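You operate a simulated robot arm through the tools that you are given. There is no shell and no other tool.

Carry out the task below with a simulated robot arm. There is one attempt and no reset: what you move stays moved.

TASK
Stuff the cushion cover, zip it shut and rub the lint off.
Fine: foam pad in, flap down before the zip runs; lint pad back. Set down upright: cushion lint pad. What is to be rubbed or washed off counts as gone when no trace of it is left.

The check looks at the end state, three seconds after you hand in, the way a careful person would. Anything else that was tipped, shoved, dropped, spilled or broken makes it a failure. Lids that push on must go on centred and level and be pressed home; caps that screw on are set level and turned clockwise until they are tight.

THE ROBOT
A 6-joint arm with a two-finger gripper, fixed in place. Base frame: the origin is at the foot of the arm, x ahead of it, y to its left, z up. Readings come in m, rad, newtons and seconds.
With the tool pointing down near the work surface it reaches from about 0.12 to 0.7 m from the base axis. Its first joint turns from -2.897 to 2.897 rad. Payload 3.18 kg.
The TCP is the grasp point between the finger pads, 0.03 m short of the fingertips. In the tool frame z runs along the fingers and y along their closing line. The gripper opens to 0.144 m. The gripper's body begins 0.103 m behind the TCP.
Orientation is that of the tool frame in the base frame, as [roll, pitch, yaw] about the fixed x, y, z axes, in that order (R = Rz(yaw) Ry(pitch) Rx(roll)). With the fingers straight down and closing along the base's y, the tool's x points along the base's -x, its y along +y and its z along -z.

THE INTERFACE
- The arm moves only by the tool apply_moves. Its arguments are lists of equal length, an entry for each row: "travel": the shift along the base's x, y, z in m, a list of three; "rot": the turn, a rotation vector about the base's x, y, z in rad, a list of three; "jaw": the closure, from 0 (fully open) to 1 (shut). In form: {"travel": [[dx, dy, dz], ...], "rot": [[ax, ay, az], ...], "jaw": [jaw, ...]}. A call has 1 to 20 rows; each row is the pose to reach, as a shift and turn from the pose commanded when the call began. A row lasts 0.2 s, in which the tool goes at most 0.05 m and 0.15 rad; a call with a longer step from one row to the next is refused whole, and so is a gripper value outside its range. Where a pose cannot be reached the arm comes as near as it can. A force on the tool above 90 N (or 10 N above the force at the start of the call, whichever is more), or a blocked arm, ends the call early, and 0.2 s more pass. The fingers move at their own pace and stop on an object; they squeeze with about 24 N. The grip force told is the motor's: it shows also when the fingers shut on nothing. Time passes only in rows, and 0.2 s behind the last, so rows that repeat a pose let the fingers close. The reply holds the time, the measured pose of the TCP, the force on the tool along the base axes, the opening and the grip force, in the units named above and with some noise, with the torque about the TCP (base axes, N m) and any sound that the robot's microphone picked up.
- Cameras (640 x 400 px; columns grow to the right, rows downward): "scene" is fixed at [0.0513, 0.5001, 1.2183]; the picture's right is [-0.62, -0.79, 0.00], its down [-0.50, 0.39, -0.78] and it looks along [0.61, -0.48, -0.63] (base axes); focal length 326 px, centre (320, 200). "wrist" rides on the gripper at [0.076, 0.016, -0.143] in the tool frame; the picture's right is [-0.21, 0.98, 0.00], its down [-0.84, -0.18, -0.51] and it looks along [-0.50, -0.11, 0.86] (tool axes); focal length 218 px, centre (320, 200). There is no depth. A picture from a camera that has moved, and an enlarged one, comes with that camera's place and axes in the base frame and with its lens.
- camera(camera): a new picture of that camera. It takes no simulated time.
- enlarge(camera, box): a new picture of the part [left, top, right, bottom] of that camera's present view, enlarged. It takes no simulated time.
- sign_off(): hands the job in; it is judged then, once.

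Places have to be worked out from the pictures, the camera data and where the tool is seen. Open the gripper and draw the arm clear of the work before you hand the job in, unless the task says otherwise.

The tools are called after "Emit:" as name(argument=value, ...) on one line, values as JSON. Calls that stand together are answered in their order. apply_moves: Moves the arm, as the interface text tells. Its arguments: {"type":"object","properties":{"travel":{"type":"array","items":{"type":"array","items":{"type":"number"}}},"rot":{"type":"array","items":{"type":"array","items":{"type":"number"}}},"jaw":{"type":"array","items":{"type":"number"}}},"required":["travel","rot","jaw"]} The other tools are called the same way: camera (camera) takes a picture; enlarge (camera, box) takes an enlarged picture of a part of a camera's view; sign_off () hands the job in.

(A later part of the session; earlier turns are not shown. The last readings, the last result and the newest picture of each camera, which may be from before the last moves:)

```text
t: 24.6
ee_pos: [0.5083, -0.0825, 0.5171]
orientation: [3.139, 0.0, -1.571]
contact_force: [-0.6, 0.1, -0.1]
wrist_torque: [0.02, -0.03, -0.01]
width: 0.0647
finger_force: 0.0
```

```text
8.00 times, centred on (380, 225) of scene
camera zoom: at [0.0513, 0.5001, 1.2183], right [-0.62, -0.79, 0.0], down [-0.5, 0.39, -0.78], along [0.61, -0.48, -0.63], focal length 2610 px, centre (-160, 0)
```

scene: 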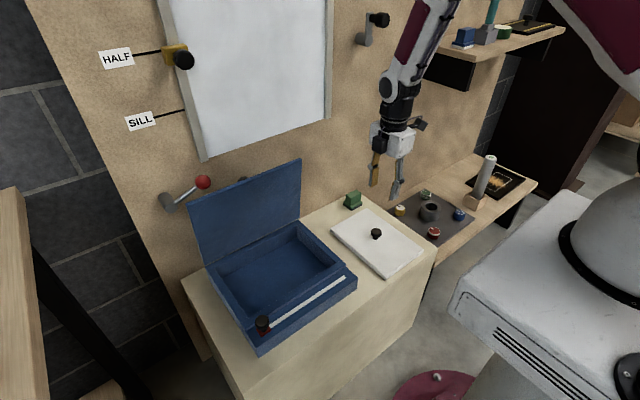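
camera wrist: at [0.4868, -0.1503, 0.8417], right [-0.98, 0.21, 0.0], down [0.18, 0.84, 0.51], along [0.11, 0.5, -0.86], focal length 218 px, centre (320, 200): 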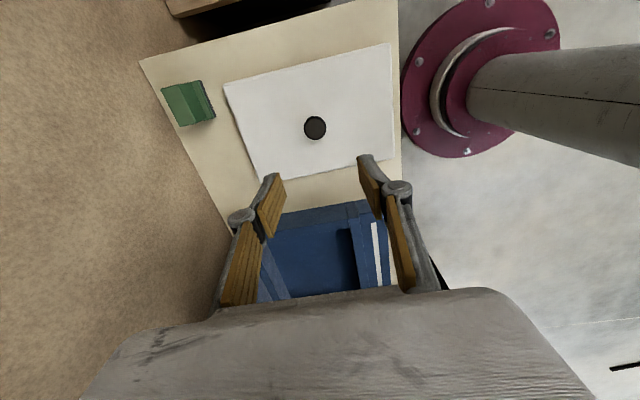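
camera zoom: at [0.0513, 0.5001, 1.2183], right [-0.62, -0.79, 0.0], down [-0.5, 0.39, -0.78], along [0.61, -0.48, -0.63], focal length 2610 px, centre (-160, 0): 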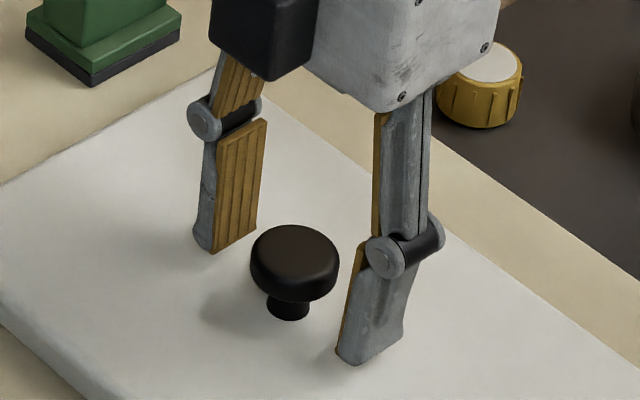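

The knob head spans roughly z 0.496–0.510 and the pad top is at 0.482; fingertips are now near 0.487. I lower 2 mm more and close fully commanded, letting the grip settle.

Emit:
apply_moves(travel=[[0, 0, -0.002], [0, 0, -0.002], [0, 0, -0.002], [0, 0, -0.002], [0, 0, -0.002], [0, 0, -0.002]], rot=[[0, 0, 0], [0, 0, 0], [0, 0, 0], [0, 0, 0], [0, 0, 0], [0, 0, 0]], jaw=[0.55, 0.75, 1.0, 1.0, 1.0, 1.0])

Emit:
enlarge(camera="scene", box=[350, 200, 410, 250])

Emit:
enlarge(camera="wrist", box=[200, 60, 440, 260])

```text
t: 26.0
ee_pos: [0.5078, -0.0822, 0.5166]
orientation: [-3.141, 0.002, -1.571]
contact_force: [0.3, -0.1, -0.4]
wrist_torque: [0.0, 0.01, 0.0]
width: 0.0323
finger_force: 24.0
```

```text
8.00 times, centred on (380, 225) of scene
camera zoom: at [0.0513, 0.5001, 1.2183], right [-0.62, -0.79, 0.0], down [-0.5, 0.39, -0.78], along [0.61, -0.48, -0.63], focal length 2610 px, centre (-160, 0)
```

zoom: 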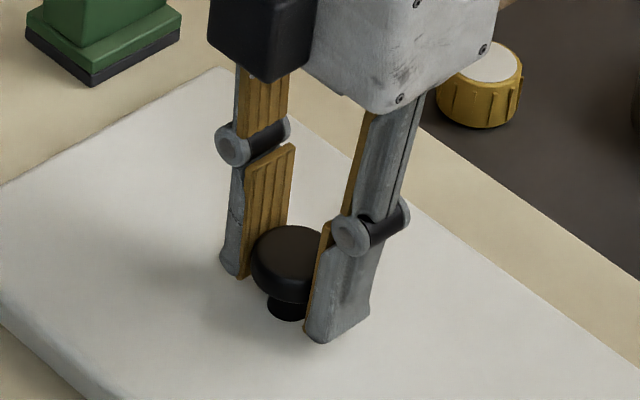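

```text
2.00 times, centred on (320, 160) of wrist
camera zoom: at [0.4911, -0.1579, 0.6587], right [-0.98, 0.21, 0.0], down [0.18, 0.84, 0.51], along [0.11, 0.5, -0.86], focal length 436 px, centre (320, 280)
```

zoom: 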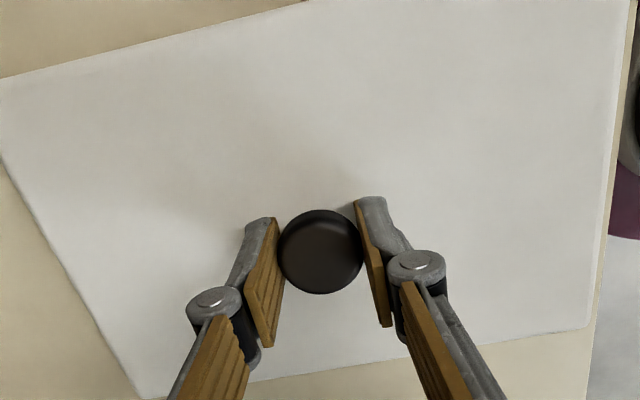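

The grip is centred and lower on the knob now. I lift slowly by 2 cm and check the reading before going on.

Emit:
apply_moves(travel=[[0, 0, 0.003], [0, 0, 0.007], [0, 0, 0.012], [0, 0, 0.018], [0, 0, 0.02]], rot=[[0, 0, 0], [0, 0, 0], [0, 0, 0], [0, 0, 0], [0, 0, 0]], jaw=[1.0, 1.0, 1.0, 1.0, 1.0])

Emit:
enlarge(camera="scene", box=[320, 180, 440, 280])

```text
t: 27.2
ee_pos: [0.5104, -0.0825, 0.5367]
orientation: [-3.141, 0.003, -1.57]
contact_force: [-0.5, 0.0, -1.4]
wrist_torque: [0.01, 0.02, -0.01]
width: 0.0323
finger_force: 24.3
```

```text
4.00 times, centred on (380, 230) of scene
camera zoom: at [0.0513, 0.5001, 1.2183], right [-0.62, -0.79, 0.0], down [-0.5, 0.39, -0.78], along [0.61, -0.48, -0.63], focal length 1305 px, centre (80, 80)
```

zoom: 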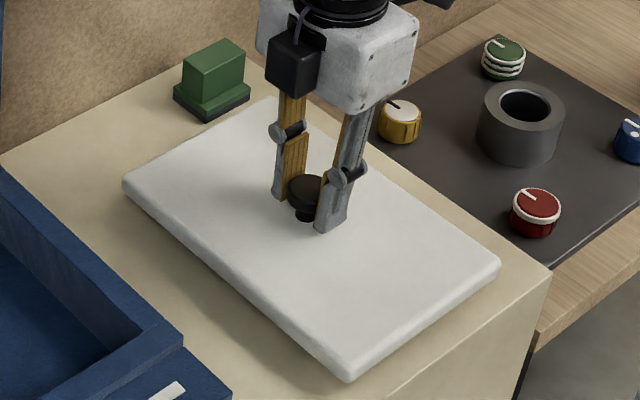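

The pad is off the surface with about 1.4 N of weight and hangs level. I raise it further, then carry it over the pocket while turning it back by 90°.

Emit:
apply_moves(travel=[[0, 0, 0.02], [0, 0, 0.045], [0, 0, 0.07], [0, 0, 0.095], [0, 0, 0.12], [-0.005, 0.025, 0.125], [-0.01, 0.055, 0.125], [-0.015, 0.085, 0.125], [-0.015, 0.115, 0.125], [-0.015, 0.145, 0.125], [-0.015, 0.175, 0.125], [-0.015, 0.205, 0.125], [-0.015, 0.235, 0.125], [-0.015, 0.265, 0.125], [-0.01, 0.295, 0.125], [0.0, 0.315, 0.125], [0.015, 0.324, 0.125], [0.03, 0.324, 0.125], [0.03, 0.324, 0.125], [0.03, 0.324, 0.125]], rot=[[0, 0, 0], [0, 0, 0], [0, 0, 0], [0, 0, 0], [0, 0, 0], [0, 0, -0.06], [0, 0, -0.18], [0, 0, -0.32], [0, 0, -0.46], [0, 0, -0.6], [0, 0, -0.74], [0, 0, -0.88], [0, 0, -1.02], [0, 0, -1.16], [0, 0, -1.3], [0, 0, -1.42], [0, 0, -1.51], [0, 0, -1.5708], [0, 0, -1.5708], [0, 0, -1.5708]], jaw=[1, 1, 1, 1, 1, 1, 1, 1, 1, 1, 1, 1, 1, 1, 1, 1, 1, 1, 1, 1])

Emit:
camera(camera="scene")

Emit:
camera(camera="wrist")

```text
t: 31.4
ee_pos: [0.538, 0.2423, 0.6598]
orientation: [-3.141, 0.001, 3.139]
contact_force: [-0.2, 0.9, -0.9]
wrist_torque: [-0.01, 0.02, -0.01]
width: 0.0322
finger_force: 24.1
```

```text
taken
```

scene: 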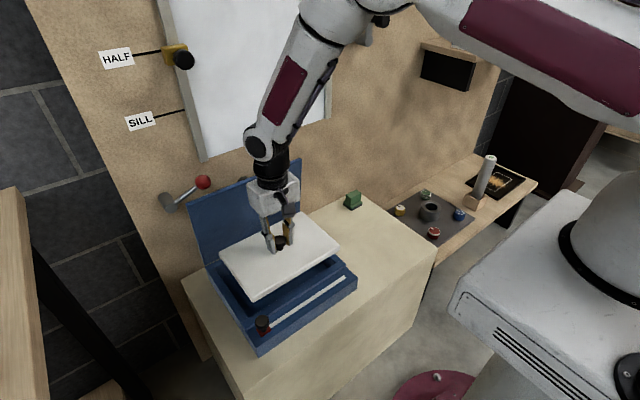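

```text
taken
camera wrist: at [0.461, 0.2591, 0.8032], right [0.21, 0.98, 0.0], down [0.84, -0.18, 0.51], along [0.5, -0.11, -0.86], focal length 218 px, centre (320, 200)
```

wrist: 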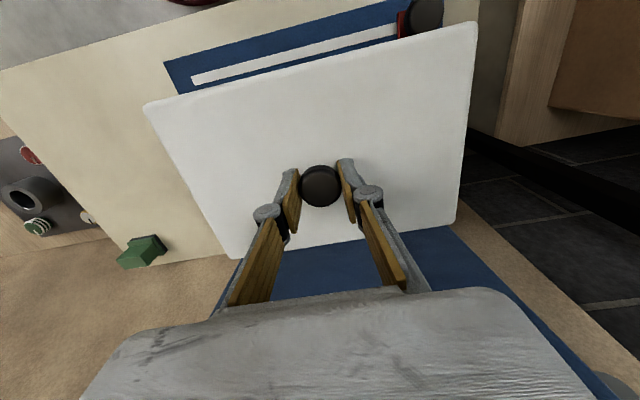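

The pad hangs level with its long side along y, centred at about (0.536, 0.244). I shift 35 mm in x to the pocket centre and lower until the pad's bottom is just above the rim, then look.

Emit:
apply_moves(travel=[[0.018, 0, 0], [0.035, -0.001, 0], [0.035, -0.001, -0.02], [0.035, -0.001, -0.04], [0.035, -0.001, -0.055], [0.035, -0.001, -0.062], [0.035, -0.001, -0.062]], rot=[[0, 0, 0], [0, 0, 0.001], [0, 0, 0.002], [0, 0, 0.002], [0, 0, 0.002], [0, 0, 0.002], [0, 0, 0.002]], jaw=[1, 1, 1, 1, 1, 1, 1])

Emit:
enlarge(camera="scene", box=[195, 200, 365, 340])

Emit:
camera(camera="wrist")

```text
t: 33.0
ee_pos: [0.5741, 0.2412, 0.5987]
orientation: [3.141, 0.001, -3.14]
contact_force: [0.9, -0.1, -1.0]
wrist_torque: [0.03, 0.01, -0.02]
width: 0.0327
finger_force: 24.1
```

```text
2.86 times, centred on (280, 270) of scene
camera zoom: at [0.0513, 0.5001, 1.2183], right [-0.62, -0.79, 0.0], down [-0.5, 0.39, -0.78], along [0.61, -0.48, -0.63], focal length 932 px, centre (434, 0)
```

zoom: 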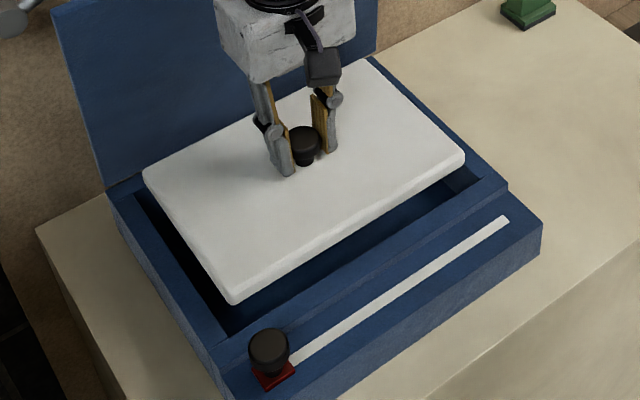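

```text
taken
camera wrist: at [0.4973, 0.2582, 0.7413], right [0.21, 0.98, 0.0], down [0.84, -0.18, 0.51], along [0.5, -0.11, -0.86], focal length 218 px, centre (320, 200)
```

wrist: 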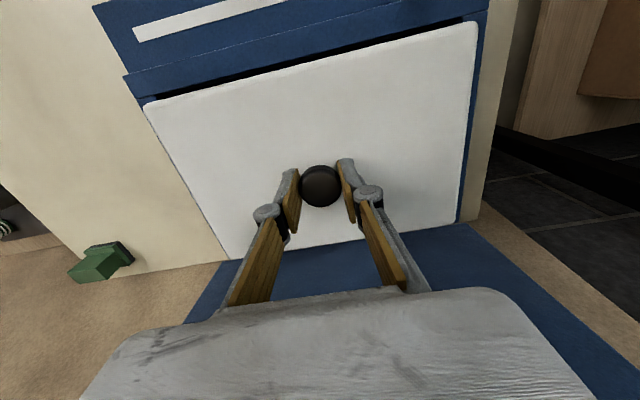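

The pad's edges read x 0.491–0.654, y 0.121–0.362, inside the pocket opening with a few mm to spare. I lower it slowly into the pocket, watching forces.

Emit:
apply_moves(travel=[[-0.001, 0, -0.006], [-0.001, 0, -0.012], [-0.001, 0, -0.018], [-0.001, 0, -0.024], [-0.001, 0, -0.03], [-0.001, 0, -0.036], [-0.001, 0, -0.036]], rot=[[0, 0, 0], [0, 0, 0], [0, 0, 0], [0, 0, 0], [0, 0, 0], [0, 0, 0], [0, 0, 0]], jaw=[1, 1, 1, 1, 1, 1, 1])

Emit:
enlarge(camera="scene", box=[195, 200, 365, 340])

Emit:
camera(camera="wrist")

```text
t: 34.6
ee_pos: [0.572, 0.2415, 0.5626]
orientation: [-3.141, -0.001, -3.141]
contact_force: [-0.3, -0.1, -1.0]
wrist_torque: [-0.03, -0.01, 0.0]
width: 0.0323
finger_force: 23.8
```

```text
2.86 times, centred on (280, 270) of scene
camera zoom: at [0.0513, 0.5001, 1.2183], right [-0.62, -0.79, 0.0], down [-0.5, 0.39, -0.78], along [0.61, -0.48, -0.63], focal length 932 px, centre (434, 0)
```

zoom: 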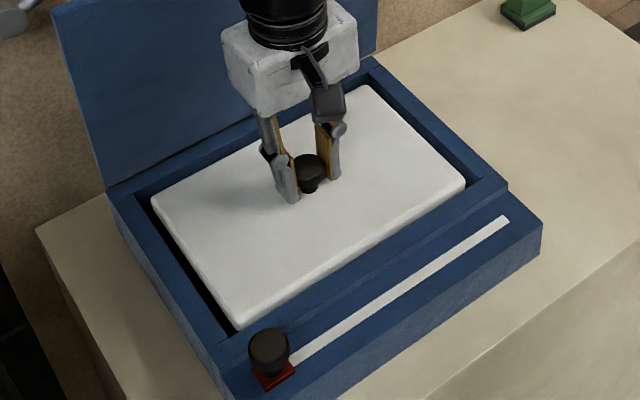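

```text
taken
camera wrist: at [0.4952, 0.2583, 0.7053], right [0.21, 0.98, 0.0], down [0.84, -0.18, 0.51], along [0.5, -0.11, -0.86], focal length 218 px, centre (320, 200)
```

wrist: 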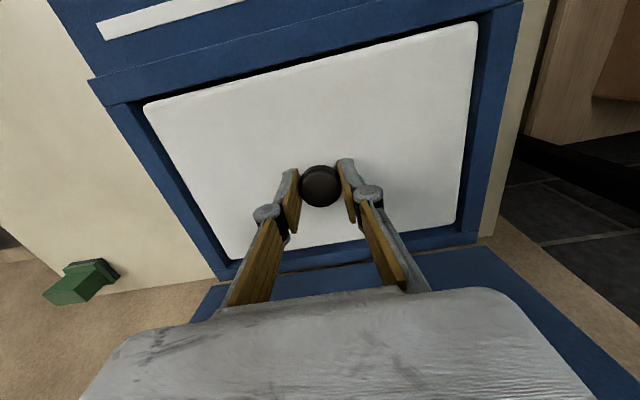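

The pad is entering the pocket without contact. I keep lowering in small steps toward the pocket floor.

Emit:
apply_moves(travel=[[0, 0, -0.006], [0, 0, -0.012], [0, 0, -0.018], [0, 0, -0.024], [0, 0, -0.029], [0, 0, -0.032], [0, 0, -0.032]], rot=[[0, 0, 0], [0, 0, 0], [0, 0, 0], [0, 0, 0], [0, 0, 0], [0, 0, 0], [0, 0, 0]], jaw=[1, 1, 1, 1, 1, 1, 1])

Emit:
enlarge(camera="scene", box=[195, 200, 365, 340])

```text
t: 36.2
ee_pos: [0.5728, 0.2394, 0.5304]
orientation: [3.141, 0.003, -3.14]
contact_force: [0.0, 0.4, -1.0]
wrist_torque: [0.01, 0.01, 0.03]
width: 0.0327
finger_force: 23.8
```

```text
2.86 times, centred on (280, 270) of scene
camera zoom: at [0.0513, 0.5001, 1.2183], right [-0.62, -0.79, 0.0], down [-0.5, 0.39, -0.78], along [0.61, -0.48, -0.63], focal length 932 px, centre (434, 0)
```

zoom: 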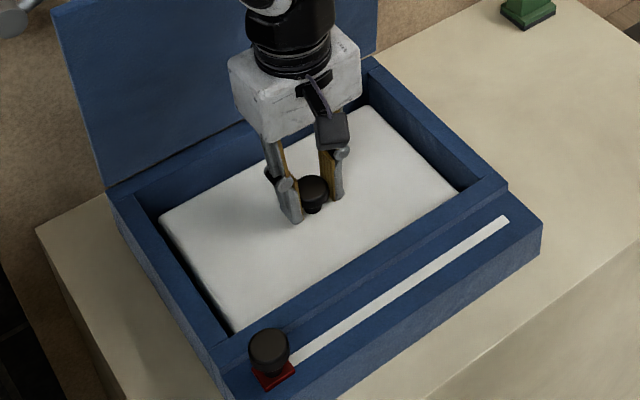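

No floor contact yet (still carrying about 1 N). I continue in 2 mm steps until the weight comes off.

Emit:
apply_moves(travel=[[0, 0, -0.002], [0, 0, -0.004], [0, 0, -0.006], [0, 0, -0.006]], rot=[[0, 0, 0], [0, 0, 0], [0, 0, 0], [0, 0, 0]], jaw=[1, 1, 1, 1])

```text
t: 37.2
ee_pos: [0.5729, 0.2411, 0.5252]
orientation: [-3.141, 0.001, -3.139]
contact_force: [0.2, 0.0, -0.6]
wrist_torque: [-0.02, -0.01, -0.01]
width: 0.0326
finger_force: 23.8
```

Still ambiguous, so I go down 4 mm more and watch the vertical force.

Emit:
apply_moves(travel=[[0, 0, -0.002], [0, 0, -0.004], [0, 0, -0.004]], rot=[[0, 0, 0], [0, 0, 0], [0, 0, 0]], jaw=[1, 1, 1])

Emit:
enlarge(camera="scene", box=[195, 200, 365, 340])

```text
t: 38.0
ee_pos: [0.5729, 0.2416, 0.5203]
orientation: [3.142, 0.002, -3.139]
contact_force: [-1.0, 0.2, -1.1]
wrist_torque: [0.0, -0.02, -0.01]
width: 0.0323
finger_force: 23.9
```

```text
2.86 times, centred on (280, 270) of scene
camera zoom: at [0.0513, 0.5001, 1.2183], right [-0.62, -0.79, 0.0], down [-0.5, 0.39, -0.78], along [0.61, -0.48, -0.63], focal length 932 px, centre (434, 0)
```

zoom: 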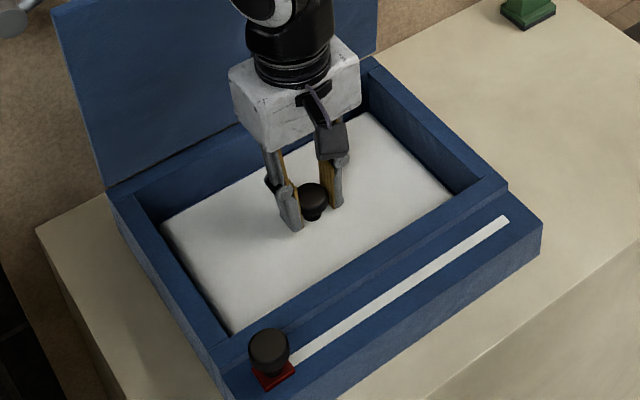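

Still hanging with its bottom at about z 0.470. I continue 2 mm at a time.

Emit:
apply_moves(travel=[[0, 0, -0.001], [0, 0, -0.002], [0, 0, -0.003], [0, 0, -0.003]], rot=[[0, 0, 0], [0, 0, 0], [0, 0, 0], [0, 0, 0]], jaw=[1, 1, 1, 1])

```text
t: 39.0
ee_pos: [0.5719, 0.242, 0.5163]
orientation: [3.139, 0.002, -3.141]
contact_force: [-7.7, 4.2, 19.9]
wrist_torque: [0.1, 0.19, 0.04]
width: 0.0327
finger_force: 24.3
```

The floor is reached (20 N upward). I relieve slightly, open the fingers, and lift straight up.

Emit:
apply_moves(travel=[[0, 0, 0.001], [0, 0, 0.001], [0, 0, 0.001], [0, 0, 0.001], [0, 0, 0.02], [0, 0, 0.05], [0, 0, 0.09], [0, 0, 0.13], [0, 0, 0.13]], rot=[[0, 0, 0], [0, 0, 0], [0, 0, 0], [0, 0, 0], [0, 0, 0], [0, 0, 0], [0, 0, 0], [0, 0, 0], [0, 0, 0]], jaw=[0.9, 0.7, 0.6, 0.55, 0.55, 0.55, 0.55, 0.55, 0.55])

Emit:
enlarge(camera="scene", box=[195, 200, 365, 340])

Emit:
camera(camera="wrist")

```text
t: 41.0
ee_pos: [0.5722, 0.2402, 0.6488]
orientation: [3.141, 0.001, -3.14]
contact_force: [0.4, 0.6, -0.7]
wrist_torque: [0.02, 0.02, -0.01]
width: 0.0649
finger_force: 0.0
```

```text
2.86 times, centred on (280, 270) of scene
camera zoom: at [0.0513, 0.5001, 1.2183], right [-0.62, -0.79, 0.0], down [-0.5, 0.39, -0.78], along [0.61, -0.48, -0.63], focal length 932 px, centre (434, 0)
```

zoom: 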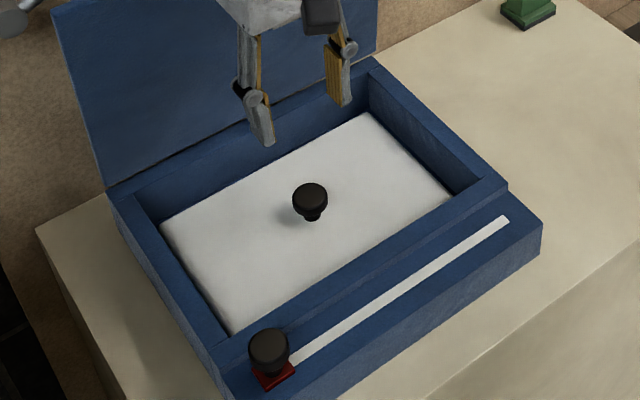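

```text
taken
camera wrist: at [0.4958, 0.2563, 0.7917], right [0.21, 0.98, 0.0], down [0.84, -0.18, 0.51], along [0.5, -0.11, -0.86], focal length 218 px, centre (320, 200)
```

wrist: 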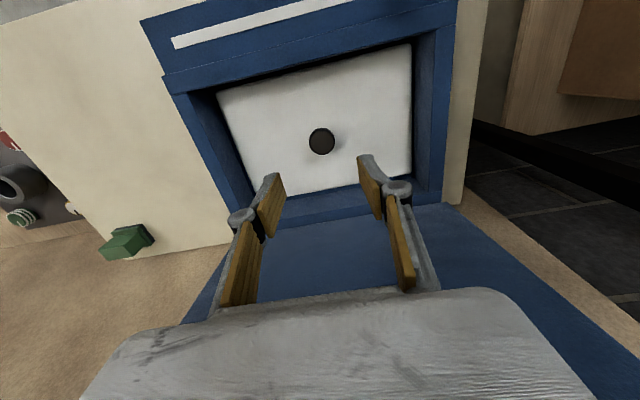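

The foam pad lies flat in the pocket with its knob below the rim. To close the flap I tilt the tool 45° forward with closed fingers so they can hook over the flap's top edge at y≈0.18, away from its knob and the crank.

Emit:
apply_moves(travel=[[-0.02, -0.01, 0.04], [-0.04, -0.02, 0.08], [-0.06, -0.04, 0.115], [-0.07, -0.06, 0.145], [-0.07, -0.06, 0.165], [-0.07, -0.06, 0.17], [-0.07, -0.06, 0.17], [-0.07, -0.06, 0.17], [-0.07, -0.06, 0.17]], rot=[[0, 0, 0], [0, 0, 0], [0, -0.13, 0], [0, -0.26, 0], [0, -0.39, 0], [0, -0.52, 0], [0, -0.65, 0], [0, -0.785, 0], [0, -0.785, 0]], jaw=[0.6, 0.8, 1, 1, 1, 1, 1, 1, 1])

Emit:
camera(camera="scene")

Emit:
camera(camera="wrist")

```text
t: 43.0
ee_pos: [0.5058, 0.179, 0.8273]
orientation: [-3.129, 0.781, 3.115]
contact_force: [0.2, 5.1, 1.6]
wrist_torque: [-0.4, 0.06, -0.37]
width: 0.0
finger_force: 23.5
out of reach, approached as far as the arm can: row 5, 6, 8, 9
```

```text
taken
```

scene: 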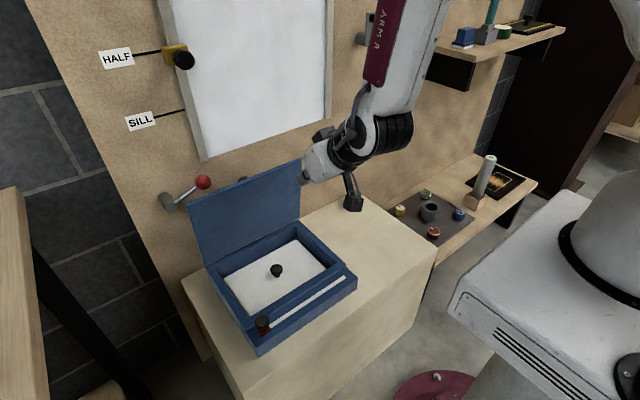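

```text
taken
camera wrist: at [0.3523, 0.2025, 0.8747], right [0.18, 0.97, 0.14], down [0.24, -0.18, 0.95], along [0.95, -0.14, -0.26], focal length 218 px, centre (320, 200)
```

wrist: 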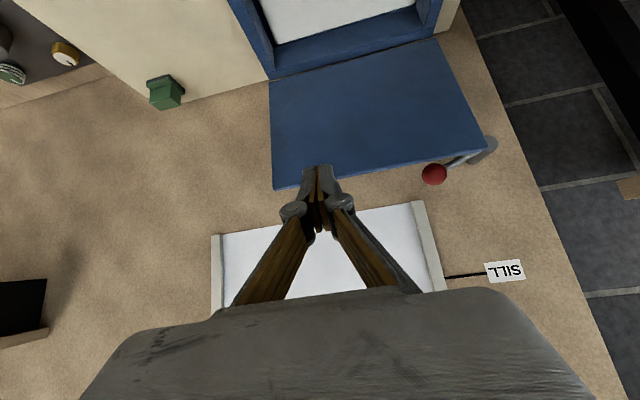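

The arm reports it is near some joint limit in this tilt, with a small side force. I hold one row to see if the force is transient.

Emit:
apply_moves(travel=[[0, 0, 0], [0, 0, 0]], rot=[[0, 0, 0], [0, 0, 0]], jaw=[1, 1])

Emit:
enlarge(camera="scene", box=[220, 60, 440, 240])

```text
t: 43.6
ee_pos: [0.507, 0.1856, 0.8273]
orientation: [-3.13, 0.781, -3.133]
contact_force: [0.7, -0.1, -0.4]
wrist_torque: [-0.03, -0.01, 0.0]
width: 0.0
finger_force: 24.0
```

```text
2.22 times, centred on (330, 150) of scene
camera zoom: at [0.0513, 0.5001, 1.2183], right [-0.62, -0.79, 0.0], down [-0.5, 0.39, -0.78], along [0.61, -0.48, -0.63], focal length 725 px, centre (298, 311)
```

zoom: 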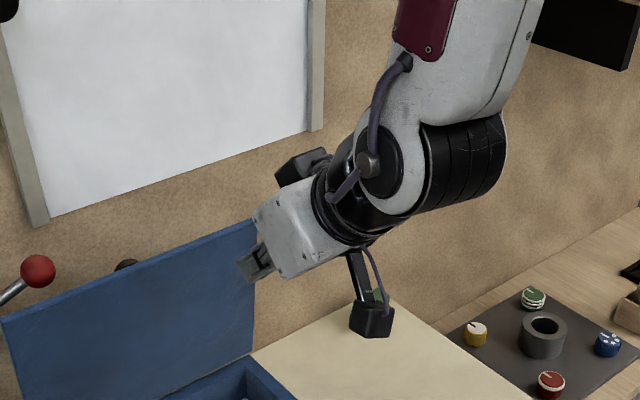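

The force was transient. I move the hooked fingers forward above the flap's top edge, then check before lowering.

Emit:
apply_moves(travel=[[0.04, -0.003, -0.005], [0.08, -0.005, -0.015], [0.12, -0.005, -0.025], [0.15, -0.005, -0.027], [0.161, -0.005, -0.027], [0.161, -0.005, -0.027]], rot=[[0, 0, 0], [0, 0, 0], [0, 0, 0], [0, 0, 0], [0, 0, 0], [0, 0, 0]], jaw=[1, 1, 1, 1, 1, 1])

Emit:
enlarge(camera="scene", box=[160, 90, 380, 250])

Emit:
camera(camera="wrist")

```text
t: 45.0
ee_pos: [0.6672, 0.1818, 0.7978]
orientation: [-3.14, 0.786, -3.139]
contact_force: [-0.6, 0.2, 0.1]
wrist_torque: [-0.01, 0.0, -0.03]
width: 0.0
finger_force: 23.7
```

```text
2.50 times, centred on (270, 170) of scene
camera zoom: at [0.0513, 0.5001, 1.2183], right [-0.62, -0.79, 0.0], down [-0.5, 0.39, -0.78], along [0.61, -0.48, -0.63], focal length 816 px, centre (445, 275)
```

zoom: 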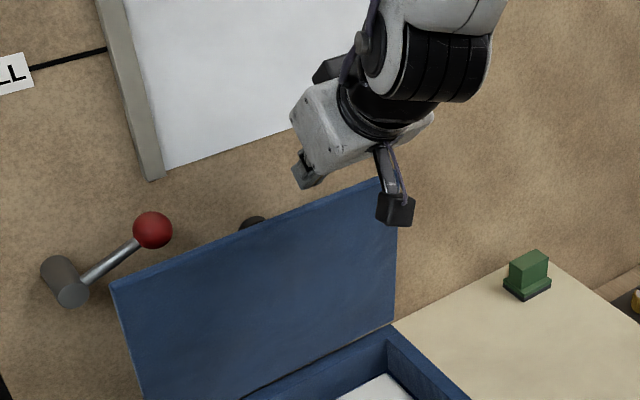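

```text
taken
camera wrist: at [0.5119, 0.1985, 0.8449], right [0.15, 0.98, 0.15], down [0.24, -0.18, 0.95], along [0.96, -0.11, -0.26], focal length 218 px, centre (320, 200)
```

wrist: 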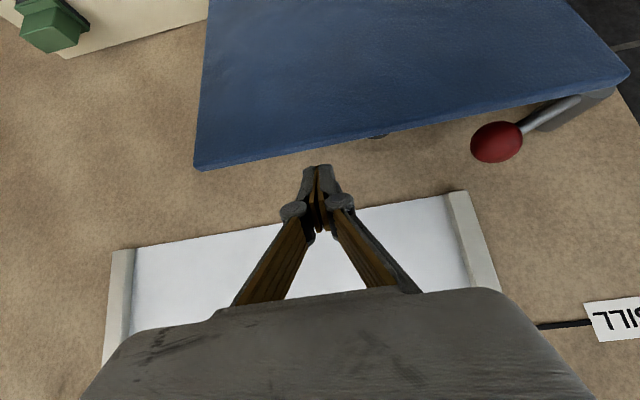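

Fingers are above and just behind the flap's top edge with no contact. I lower 17 mm and then pull back along the closing arc in small steps.

Emit:
apply_moves(travel=[[0.001, 0, -0.008], [0.001, 0, -0.016], [-0.008, 0, -0.017], [-0.018, 0, -0.018], [-0.028, 0, -0.02], [-0.038, 0, -0.022], [-0.048, 0, -0.025], [-0.058, 0, -0.028], [-0.058, 0, -0.028]], rot=[[0, 0, 0], [0, 0, 0], [0, 0, 0], [0, 0, 0], [0, 0, 0], [0, 0, 0], [0, 0, 0], [0, 0, 0], [0, 0, 0]], jaw=[1, 1, 1, 1, 1, 1, 1, 1, 1])

Emit:
enlarge(camera="scene", box=[160, 90, 380, 250])

Emit:
camera(camera="wrist")

```text
t: 47.0
ee_pos: [0.6135, 0.1806, 0.7702]
orientation: [-3.138, 0.785, -3.139]
contact_force: [-0.1, -0.2, 0.5]
wrist_torque: [-0.01, -0.04, 0.01]
width: 0.0001
finger_force: 30.9
```

```text
2.50 times, centred on (270, 170) of scene
camera zoom: at [0.0513, 0.5001, 1.2183], right [-0.62, -0.79, 0.0], down [-0.5, 0.39, -0.78], along [0.61, -0.48, -0.63], focal length 816 px, centre (445, 275)
```

zoom: 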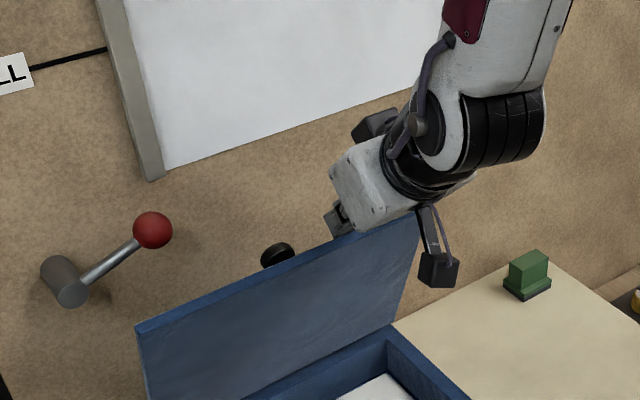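

```text
taken
camera wrist: at [0.4571, 0.1974, 0.8169], right [0.15, 0.98, 0.15], down [0.24, -0.18, 0.95], along [0.96, -0.1, -0.26], focal length 218 px, centre (320, 200)
```

wrist: 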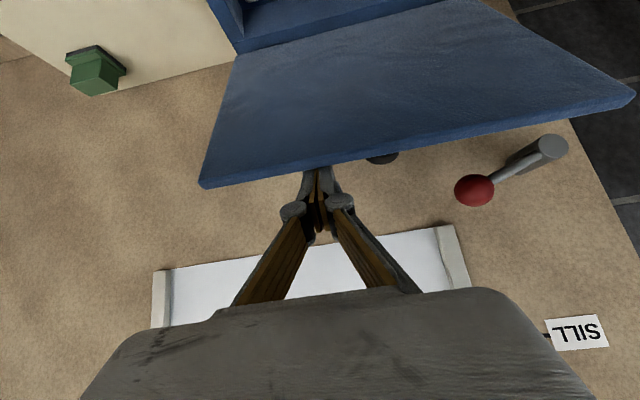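

The flap follows the hook (now about 70°). I continue pulling along the closing arc to about 42°.

Emit:
apply_moves(travel=[[-0.012, 0, -0.005], [-0.024, 0, -0.01], [-0.036, 0, -0.016], [-0.048, 0, -0.023], [-0.06, 0, -0.031], [-0.07, 0, -0.039], [-0.08, 0, -0.048], [-0.09, 0, -0.058], [-0.1, 0, -0.07], [-0.1, 0, -0.07]], rot=[[0, 0, 0], [0, 0, 0], [0, 0, 0], [0, 0, 0], [0, 0, 0], [0, 0, 0], [0, 0, 0], [0, 0, 0], [0, 0, 0], [0, 0, 0]], jaw=[1, 1, 1, 1, 1, 1, 1, 1, 1, 1])

Emit:
enlarge(camera="scene", box=[180, 120, 400, 300])

Emit:
camera(camera="wrist")

```text
t: 49.2
ee_pos: [0.5516, 0.2056, 0.7206]
orientation: [-3.075, 0.761, -3.104]
contact_force: [0.1, -0.1, -0.6]
wrist_torque: [0.0, 0.03, 0.0]
width: 0.0001
finger_force: 30.9
out of reach, approached as far as the arm can: row 3, 4, 5, 6, 7, 8, 9, 10
```

```text
2.22 times, centred on (290, 210) of scene
camera zoom: at [0.0513, 0.5001, 1.2183], right [-0.62, -0.79, 0.0], down [-0.5, 0.39, -0.78], along [0.61, -0.48, -0.63], focal length 725 px, centre (387, 178)
```

zoom: 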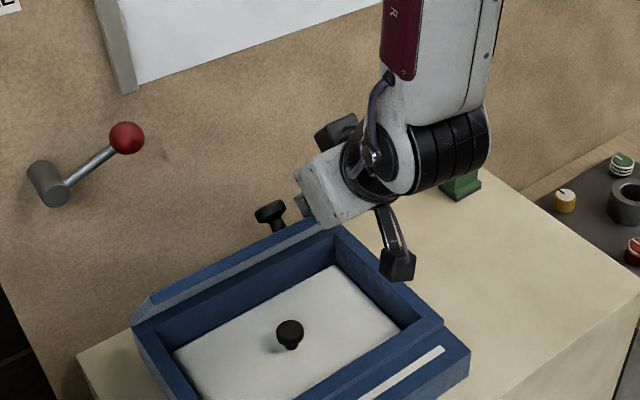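

```text
taken
camera wrist: at [0.3962, 0.2263, 0.7702], right [0.16, 0.98, 0.1], down [0.26, -0.14, 0.96], along [0.95, -0.13, -0.27], focal length 218 px, centre (320, 200)
```

wrist: 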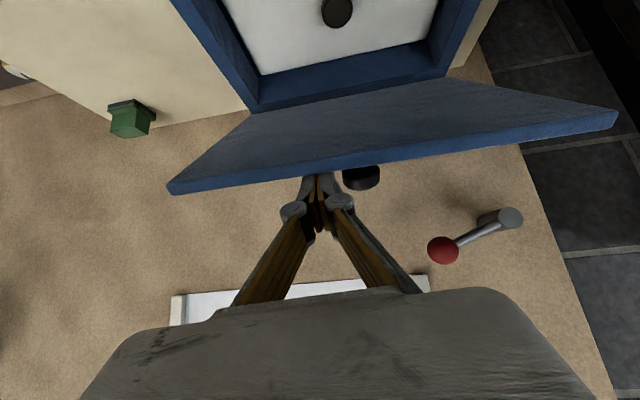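

The wrist joint limit stops the 45° tilt closer in; the flap is at about 52°. I raise and return the tool to vertical above the flap, moving away from the knob, so I can push it down from above.

Emit:
apply_moves(travel=[[0.035, -0.01, 0.035], [0.05, -0.015, 0.065], [0.0465, -0.02, 0.09], [0.0465, -0.02, 0.105], [0.0465, -0.02, 0.105], [0.0465, -0.02, 0.105], [0.0465, -0.02, 0.105]], rot=[[0, 0.12, 0], [0, 0.26, 0], [0, 0.4, 0], [0, 0.54, 0], [0, 0.68, 0], [0, 0.785, 0], [0, 0.785, 0]], jaw=[1, 1, 1, 1, 1, 1, 1])

Emit:
enlarge(camera="scene", box=[180, 120, 400, 300])

Emit:
camera(camera="wrist")

```text
refused: row 1 steps farther than a row can; nothing moved
```

```text
2.22 times, centred on (290, 210) of scene
camera zoom: at [0.0513, 0.5001, 1.2183], right [-0.62, -0.79, 0.0], down [-0.5, 0.39, -0.78], along [0.61, -0.48, -0.63], focal length 725 px, centre (387, 178)
```

zoom: 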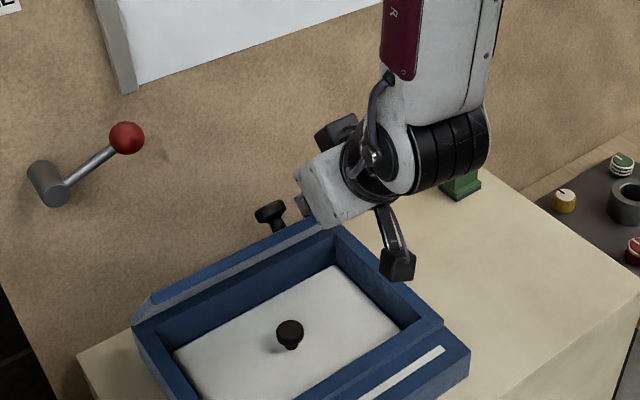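

```text
taken
camera wrist: at [0.3962, 0.2263, 0.7702], right [0.16, 0.98, 0.1], down [0.26, -0.14, 0.96], along [0.95, -0.13, -0.27], focal length 218 px, centre (320, 200)
```

wrist: 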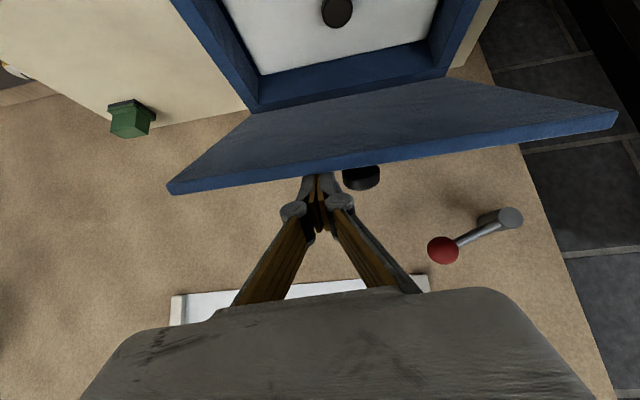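

That step was a hair too long; resending with smaller steps.

Emit:
apply_moves(travel=[[0.03, -0.01, 0.03], [0.045, -0.015, 0.06], [0.0465, -0.02, 0.085], [0.0465, -0.02, 0.105], [0.0465, -0.02, 0.105], [0.0465, -0.02, 0.105], [0.0465, -0.02, 0.105]], rot=[[0, 0.12, 0], [0, 0.26, 0], [0, 0.4, 0], [0, 0.54, 0], [0, 0.68, 0], [0, 0.785, 0], [0, 0.785, 0]], jaw=[1, 1, 1, 1, 1, 1, 1])

Emit:
enlarge(camera="scene", box=[180, 120, 400, 300])

Emit:
camera(camera="wrist")

```text
t: 50.8
ee_pos: [0.5972, 0.1868, 0.8328]
orientation: [-3.097, -0.022, -3.113]
contact_force: [0.0, 2.4, 0.6]
wrist_torque: [-0.14, -0.05, -0.01]
width: 0.0
finger_force: 30.9
out of reach, approached as far as the arm can: row 3
```

```text
2.22 times, centred on (290, 210) of scene
camera zoom: at [0.0513, 0.5001, 1.2183], right [-0.62, -0.79, 0.0], down [-0.5, 0.39, -0.78], along [0.61, -0.48, -0.63], focal length 725 px, centre (387, 178)
```

zoom: 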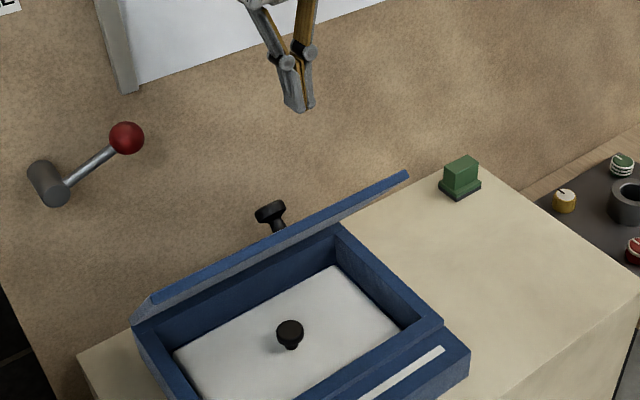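

```text
taken
camera wrist: at [0.5223, 0.208, 0.9761], right [0.18, 0.98, -0.05], down [0.86, -0.13, 0.5], along [0.48, -0.13, -0.87], focal length 218 px, centre (320, 200)
```

wrist: 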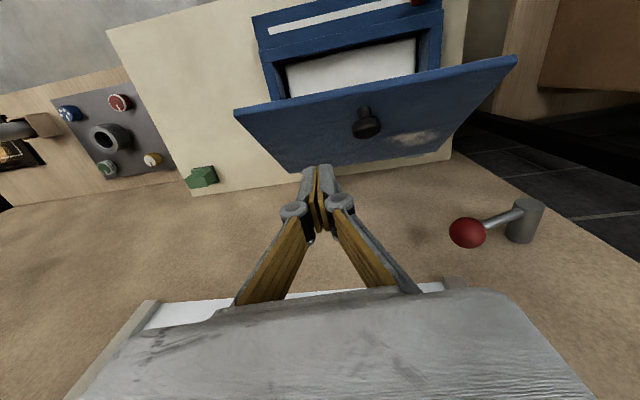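

The tool is upright again (with a small orientation error that I now correct), and the flap stands at about 49°. I move over it at (0.555, 0.175) and push it down from above with the closed fingertips.

Emit:
apply_moves(travel=[[-0.02, -0.006, -0.02], [-0.042, -0.012, -0.05], [-0.042, -0.012, -0.08], [-0.042, -0.012, -0.1], [-0.042, -0.012, -0.12], [-0.042, -0.012, -0.14], [-0.042, -0.012, -0.16], [-0.042, -0.012, -0.18], [-0.042, -0.012, -0.2], [-0.042, -0.012, -0.22], [-0.042, -0.012, -0.235], [-0.042, -0.012, -0.25], [-0.042, -0.012, -0.25]], rot=[[0.022, -0.011, -0.014], [0.0446, -0.022, -0.0286], [0.0446, -0.022, -0.0286], [0.0446, -0.022, -0.0286], [0.0446, -0.022, -0.0286], [0.0446, -0.022, -0.0286], [0.0446, -0.022, -0.0286], [0.0446, -0.022, -0.0286], [0.0446, -0.022, -0.0286], [0.0446, -0.022, -0.0286], [0.0446, -0.022, -0.0286], [0.0446, -0.022, -0.0286], [0.0446, -0.022, -0.0286]], jaw=[1, 1, 1, 1, 1, 1, 1, 1, 1, 1, 1, 1, 1])

Emit:
enlarge(camera="scene", box=[180, 150, 380, 340])

Emit:
camera(camera="wrist")

```text
t: 53.6
ee_pos: [0.5546, 0.1741, 0.5829]
orientation: [3.137, 0.002, 3.139]
contact_force: [0.2, -0.4, 0.2]
wrist_torque: [0.03, 0.01, -0.02]
width: 0.0
finger_force: 31.3
```

```text
2.11 times, centred on (280, 245) of scene
camera zoom: at [0.0513, 0.5001, 1.2183], right [-0.62, -0.79, 0.0], down [-0.5, 0.39, -0.78], along [0.61, -0.48, -0.63], focal length 687 px, centre (404, 105)
```

zoom: 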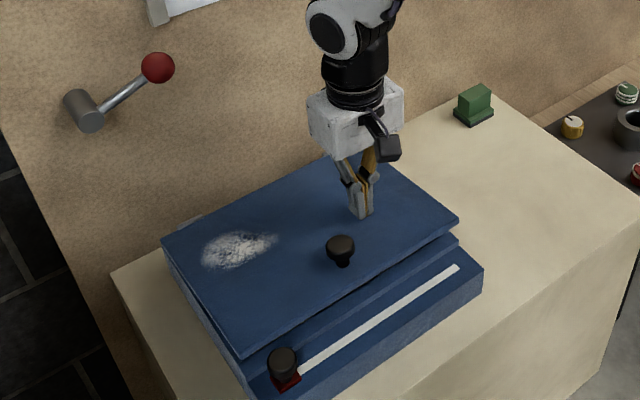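

```text
taken
camera wrist: at [0.4782, 0.1916, 0.7255], right [0.21, 0.98, 0.0], down [0.84, -0.18, 0.51], along [0.5, -0.1, -0.86], focal length 218 px, centre (320, 200)
```

wrist: 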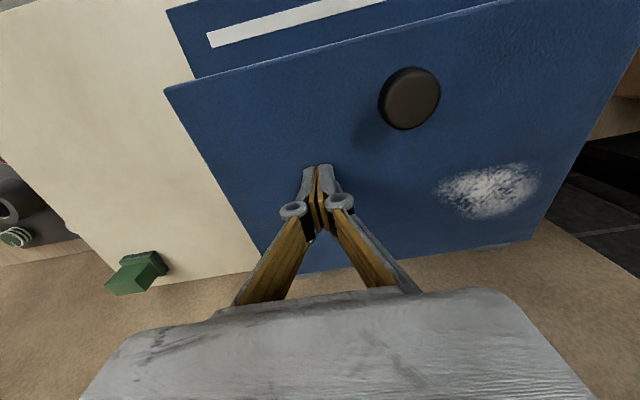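

The flap is nearly shut. I keep pressing in small steps until firm resistance shows it is fully down.

Emit:
apply_moves(travel=[[0, 0, -0.005], [0, 0, -0.01], [0, 0, -0.015], [0, 0, -0.018], [0, 0, -0.018]], rot=[[0, 0, 0], [0, 0, 0], [0, 0, 0], [0, 0, 0], [0, 0, 0]], jaw=[1, 1, 1, 1, 1])

Emit:
enlarge(camera="scene", box=[180, 150, 380, 340])

```text
t: 54.8
ee_pos: [0.5551, 0.1754, 0.562]
orientation: [3.137, 0.002, 3.14]
contact_force: [-0.1, -0.4, -0.2]
wrist_torque: [-0.03, 0.04, 0.01]
width: 0.0
finger_force: 30.3
```

```text
2.11 times, centred on (280, 245) of scene
camera zoom: at [0.0513, 0.5001, 1.2183], right [-0.62, -0.79, 0.0], down [-0.5, 0.39, -0.78], along [0.61, -0.48, -0.63], focal length 687 px, centre (404, 105)
```

zoom: 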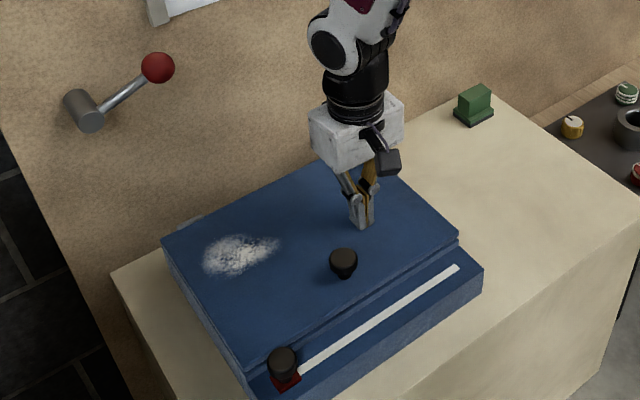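

Almost flush; I press a few more millimetres to find the stop.

Emit:
apply_moves(travel=[[0, 0, -0.002], [0, 0, -0.004], [0, 0, -0.004]], rot=[[0, 0, 0], [0, 0, 0], [0, 0, 0]], jaw=[1, 1, 1])

Emit:
enlarge(camera="scene", box=[240, 230, 360, 340])

```text
t: 55.6
ee_pos: [0.5551, 0.1753, 0.5597]
orientation: [3.139, 0.001, 3.141]
contact_force: [-2.0, -1.5, 6.1]
wrist_torque: [-0.04, 0.12, -0.03]
width: 0.0064
finger_force: 30.6
```

```text
3.64 times, centred on (300, 285) of scene
camera zoom: at [0.0513, 0.5001, 1.2183], right [-0.62, -0.79, 0.0], down [-0.5, 0.39, -0.78], along [0.61, -0.48, -0.63], focal length 1186 px, centre (393, -109)
```

zoom: 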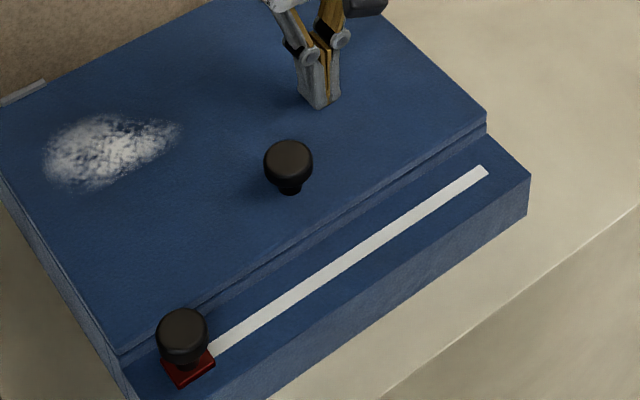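

Contact of 6 N; the flap looks flush. I press 2 mm more to make sure, then raise up.

Emit:
apply_moves(travel=[[0, 0, -0.002], [0, 0, -0.003], [0, 0, -0.003], [0, 0, 0.01], [0, 0, 0.05], [0, 0, 0.08], [0, 0, 0.08]], rot=[[0, 0, 0], [0, 0, 0], [0, 0, 0], [0, 0, 0], [0, 0, 0], [0, 0, 0], [0, 0, 0]], jaw=[1, 1, 1, 1, 1, 1, 1])

Emit:
enlarge(camera="scene", box=[195, 210, 365, 350])

Emit:
camera(camera="wrist")

```text
t: 57.2
ee_pos: [0.5551, 0.1762, 0.6419]
orientation: [3.138, 0.001, 3.14]
contact_force: [-0.6, -0.5, 0.3]
wrist_torque: [-0.01, 0.04, -0.03]
width: 0.0
finger_force: 30.9
```

```text
2.86 times, centred on (280, 280) of scene
camera zoom: at [0.0513, 0.5001, 1.2183], right [-0.62, -0.79, 0.0], down [-0.5, 0.39, -0.78], along [0.61, -0.48, -0.63], focal length 932 px, centre (434, -29)
```

zoom: 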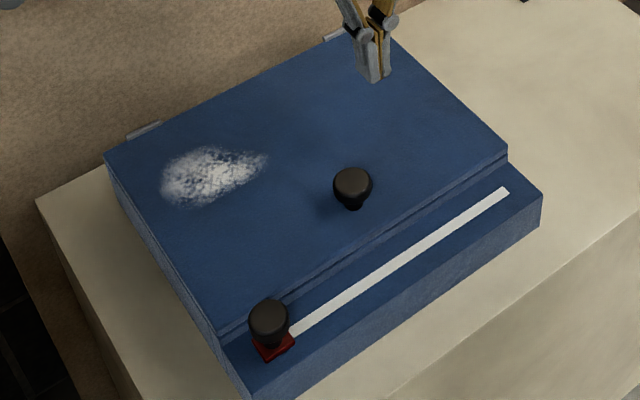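

```text
taken
camera wrist: at [0.4774, 0.1924, 0.7844], right [0.21, 0.98, 0.0], down [0.84, -0.18, 0.51], along [0.5, -0.1, -0.86], focal length 218 px, centre (320, 200)
```

wrist: 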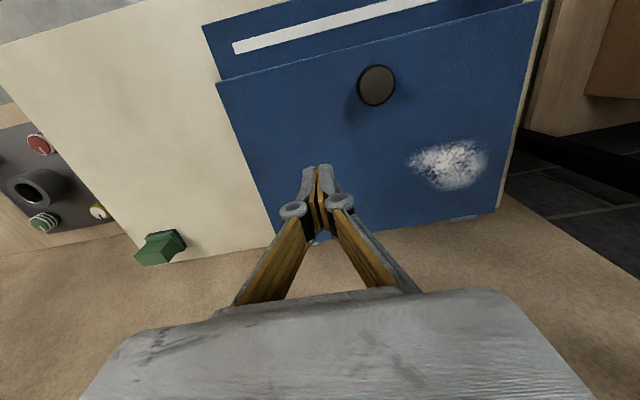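

The flap's corners and knob are exactly where they were at the start, so it is fully down. The zip slider's knob triangulates to (0.438, 0.360), top z≈0.557; I move above it with open fingers.

Emit:
apply_moves(travel=[[-0.02, 0.03, 0.01], [-0.045, 0.065, 0.01], [-0.07, 0.1, 0.01], [-0.095, 0.14, 0.01], [-0.117, 0.175, 0.0], [-0.117, 0.184, 0.0], [-0.117, 0.184, 0.0]], rot=[[0, 0, 0], [0, 0, 0], [0, 0, 0], [0, 0, 0], [0, 0, 0], [0, 0, 0], [0, 0, 0]], jaw=[1, 0.8, 0.6, 0.55, 0.55, 0.55, 0.55])

Emit:
camera(camera="wrist")

Emit:
enlarge(camera="scene", box=[200, 230, 340, 350])

```text
t: 58.8
ee_pos: [0.438, 0.3599, 0.6428]
orientation: [3.137, 0.004, 3.138]
contact_force: [-0.1, -0.1, -0.6]
wrist_torque: [0.0, -0.02, -0.01]
width: 0.0648
finger_force: 0.1
```

```text
taken
camera wrist: at [0.3611, 0.3764, 0.7848], right [0.21, 0.98, 0.0], down [0.84, -0.18, 0.51], along [0.5, -0.1, -0.86], focal length 218 px, centre (320, 200)
```

wrist: 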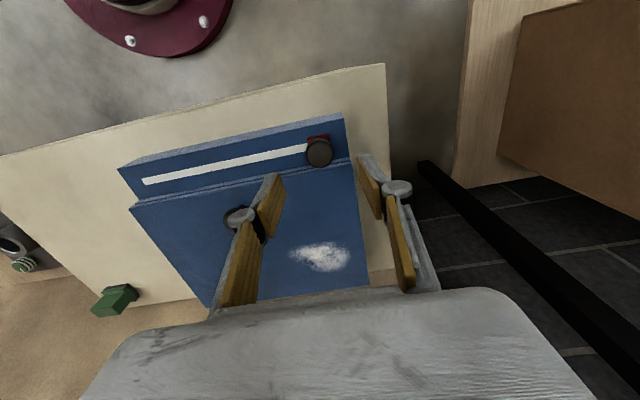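

```text
3.33 times, centred on (270, 290) of scene
camera zoom: at [0.0513, 0.5001, 1.2183], right [-0.62, -0.79, 0.0], down [-0.5, 0.39, -0.78], along [0.61, -0.48, -0.63], focal length 1088 px, centre (487, -100)
```

zoom: 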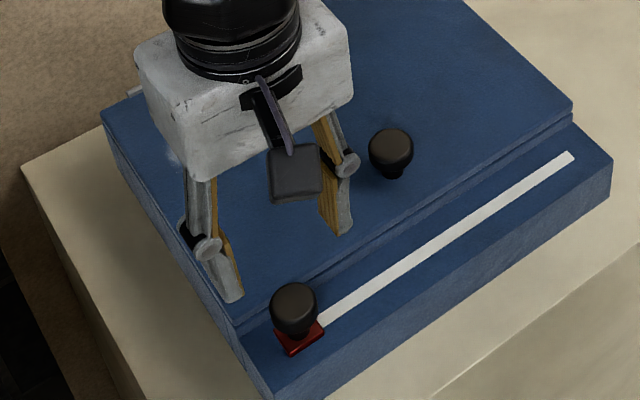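

The knob re-reads at (0.437, 0.359), under the TCP. I descend and close on it.

Emit:
apply_moves(travel=[[-0.001, 0, -0.03], [-0.001, 0, -0.06], [-0.001, 0, -0.074], [-0.001, 0, -0.077], [-0.001, 0, -0.077], [-0.001, 0, -0.077], [-0.001, 0, -0.077], [-0.001, 0, -0.077]], rot=[[0, 0, 0], [0, 0, 0], [0, 0, 0], [0, 0, 0], [0, 0, 0], [0, 0, 0], [0, 0, 0], [0, 0, 0]], jaw=[0.55, 0.55, 0.55, 0.55, 0.75, 1, 1, 1])

Emit:
enlarge(camera="scene", box=[230, 270, 330, 350])

Emit:
enlarge(camera="wrist", box=[200, 60, 440, 260])

```text
t: 60.6
ee_pos: [0.4363, 0.3606, 0.5628]
orientation: [3.139, 0.002, 3.141]
contact_force: [2.6, -1.8, -4.7]
wrist_torque: [-0.12, -0.03, 0.02]
width: 0.031
finger_force: 45.1
```

```text
5.00 times, centred on (280, 310) of scene
camera zoom: at [0.0513, 0.5001, 1.2183], right [-0.62, -0.79, 0.0], down [-0.5, 0.39, -0.78], along [0.61, -0.48, -0.63], focal length 1631 px, centre (520, -350)
```

zoom: 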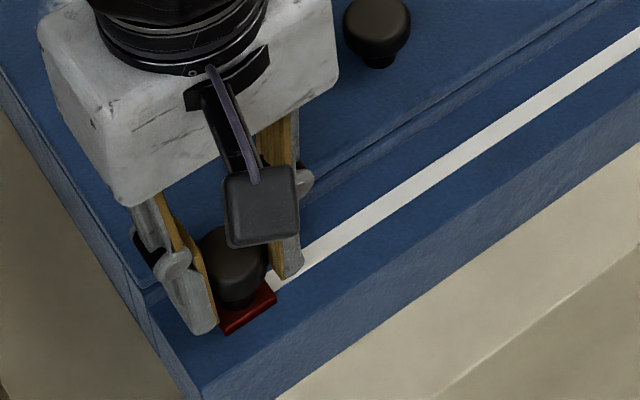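

```text
2.00 times, centred on (320, 160) of wrist
camera zoom: at [0.359, 0.3763, 0.7054], right [0.21, 0.98, 0.0], down [0.84, -0.18, 0.51], along [0.5, -0.1, -0.86], focal length 436 px, centre (320, 280)
```

zoom: 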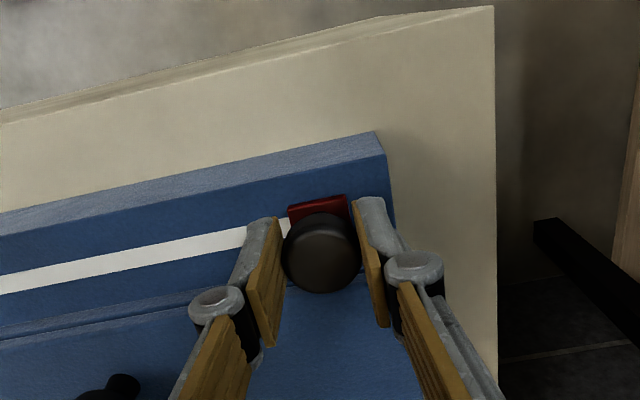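

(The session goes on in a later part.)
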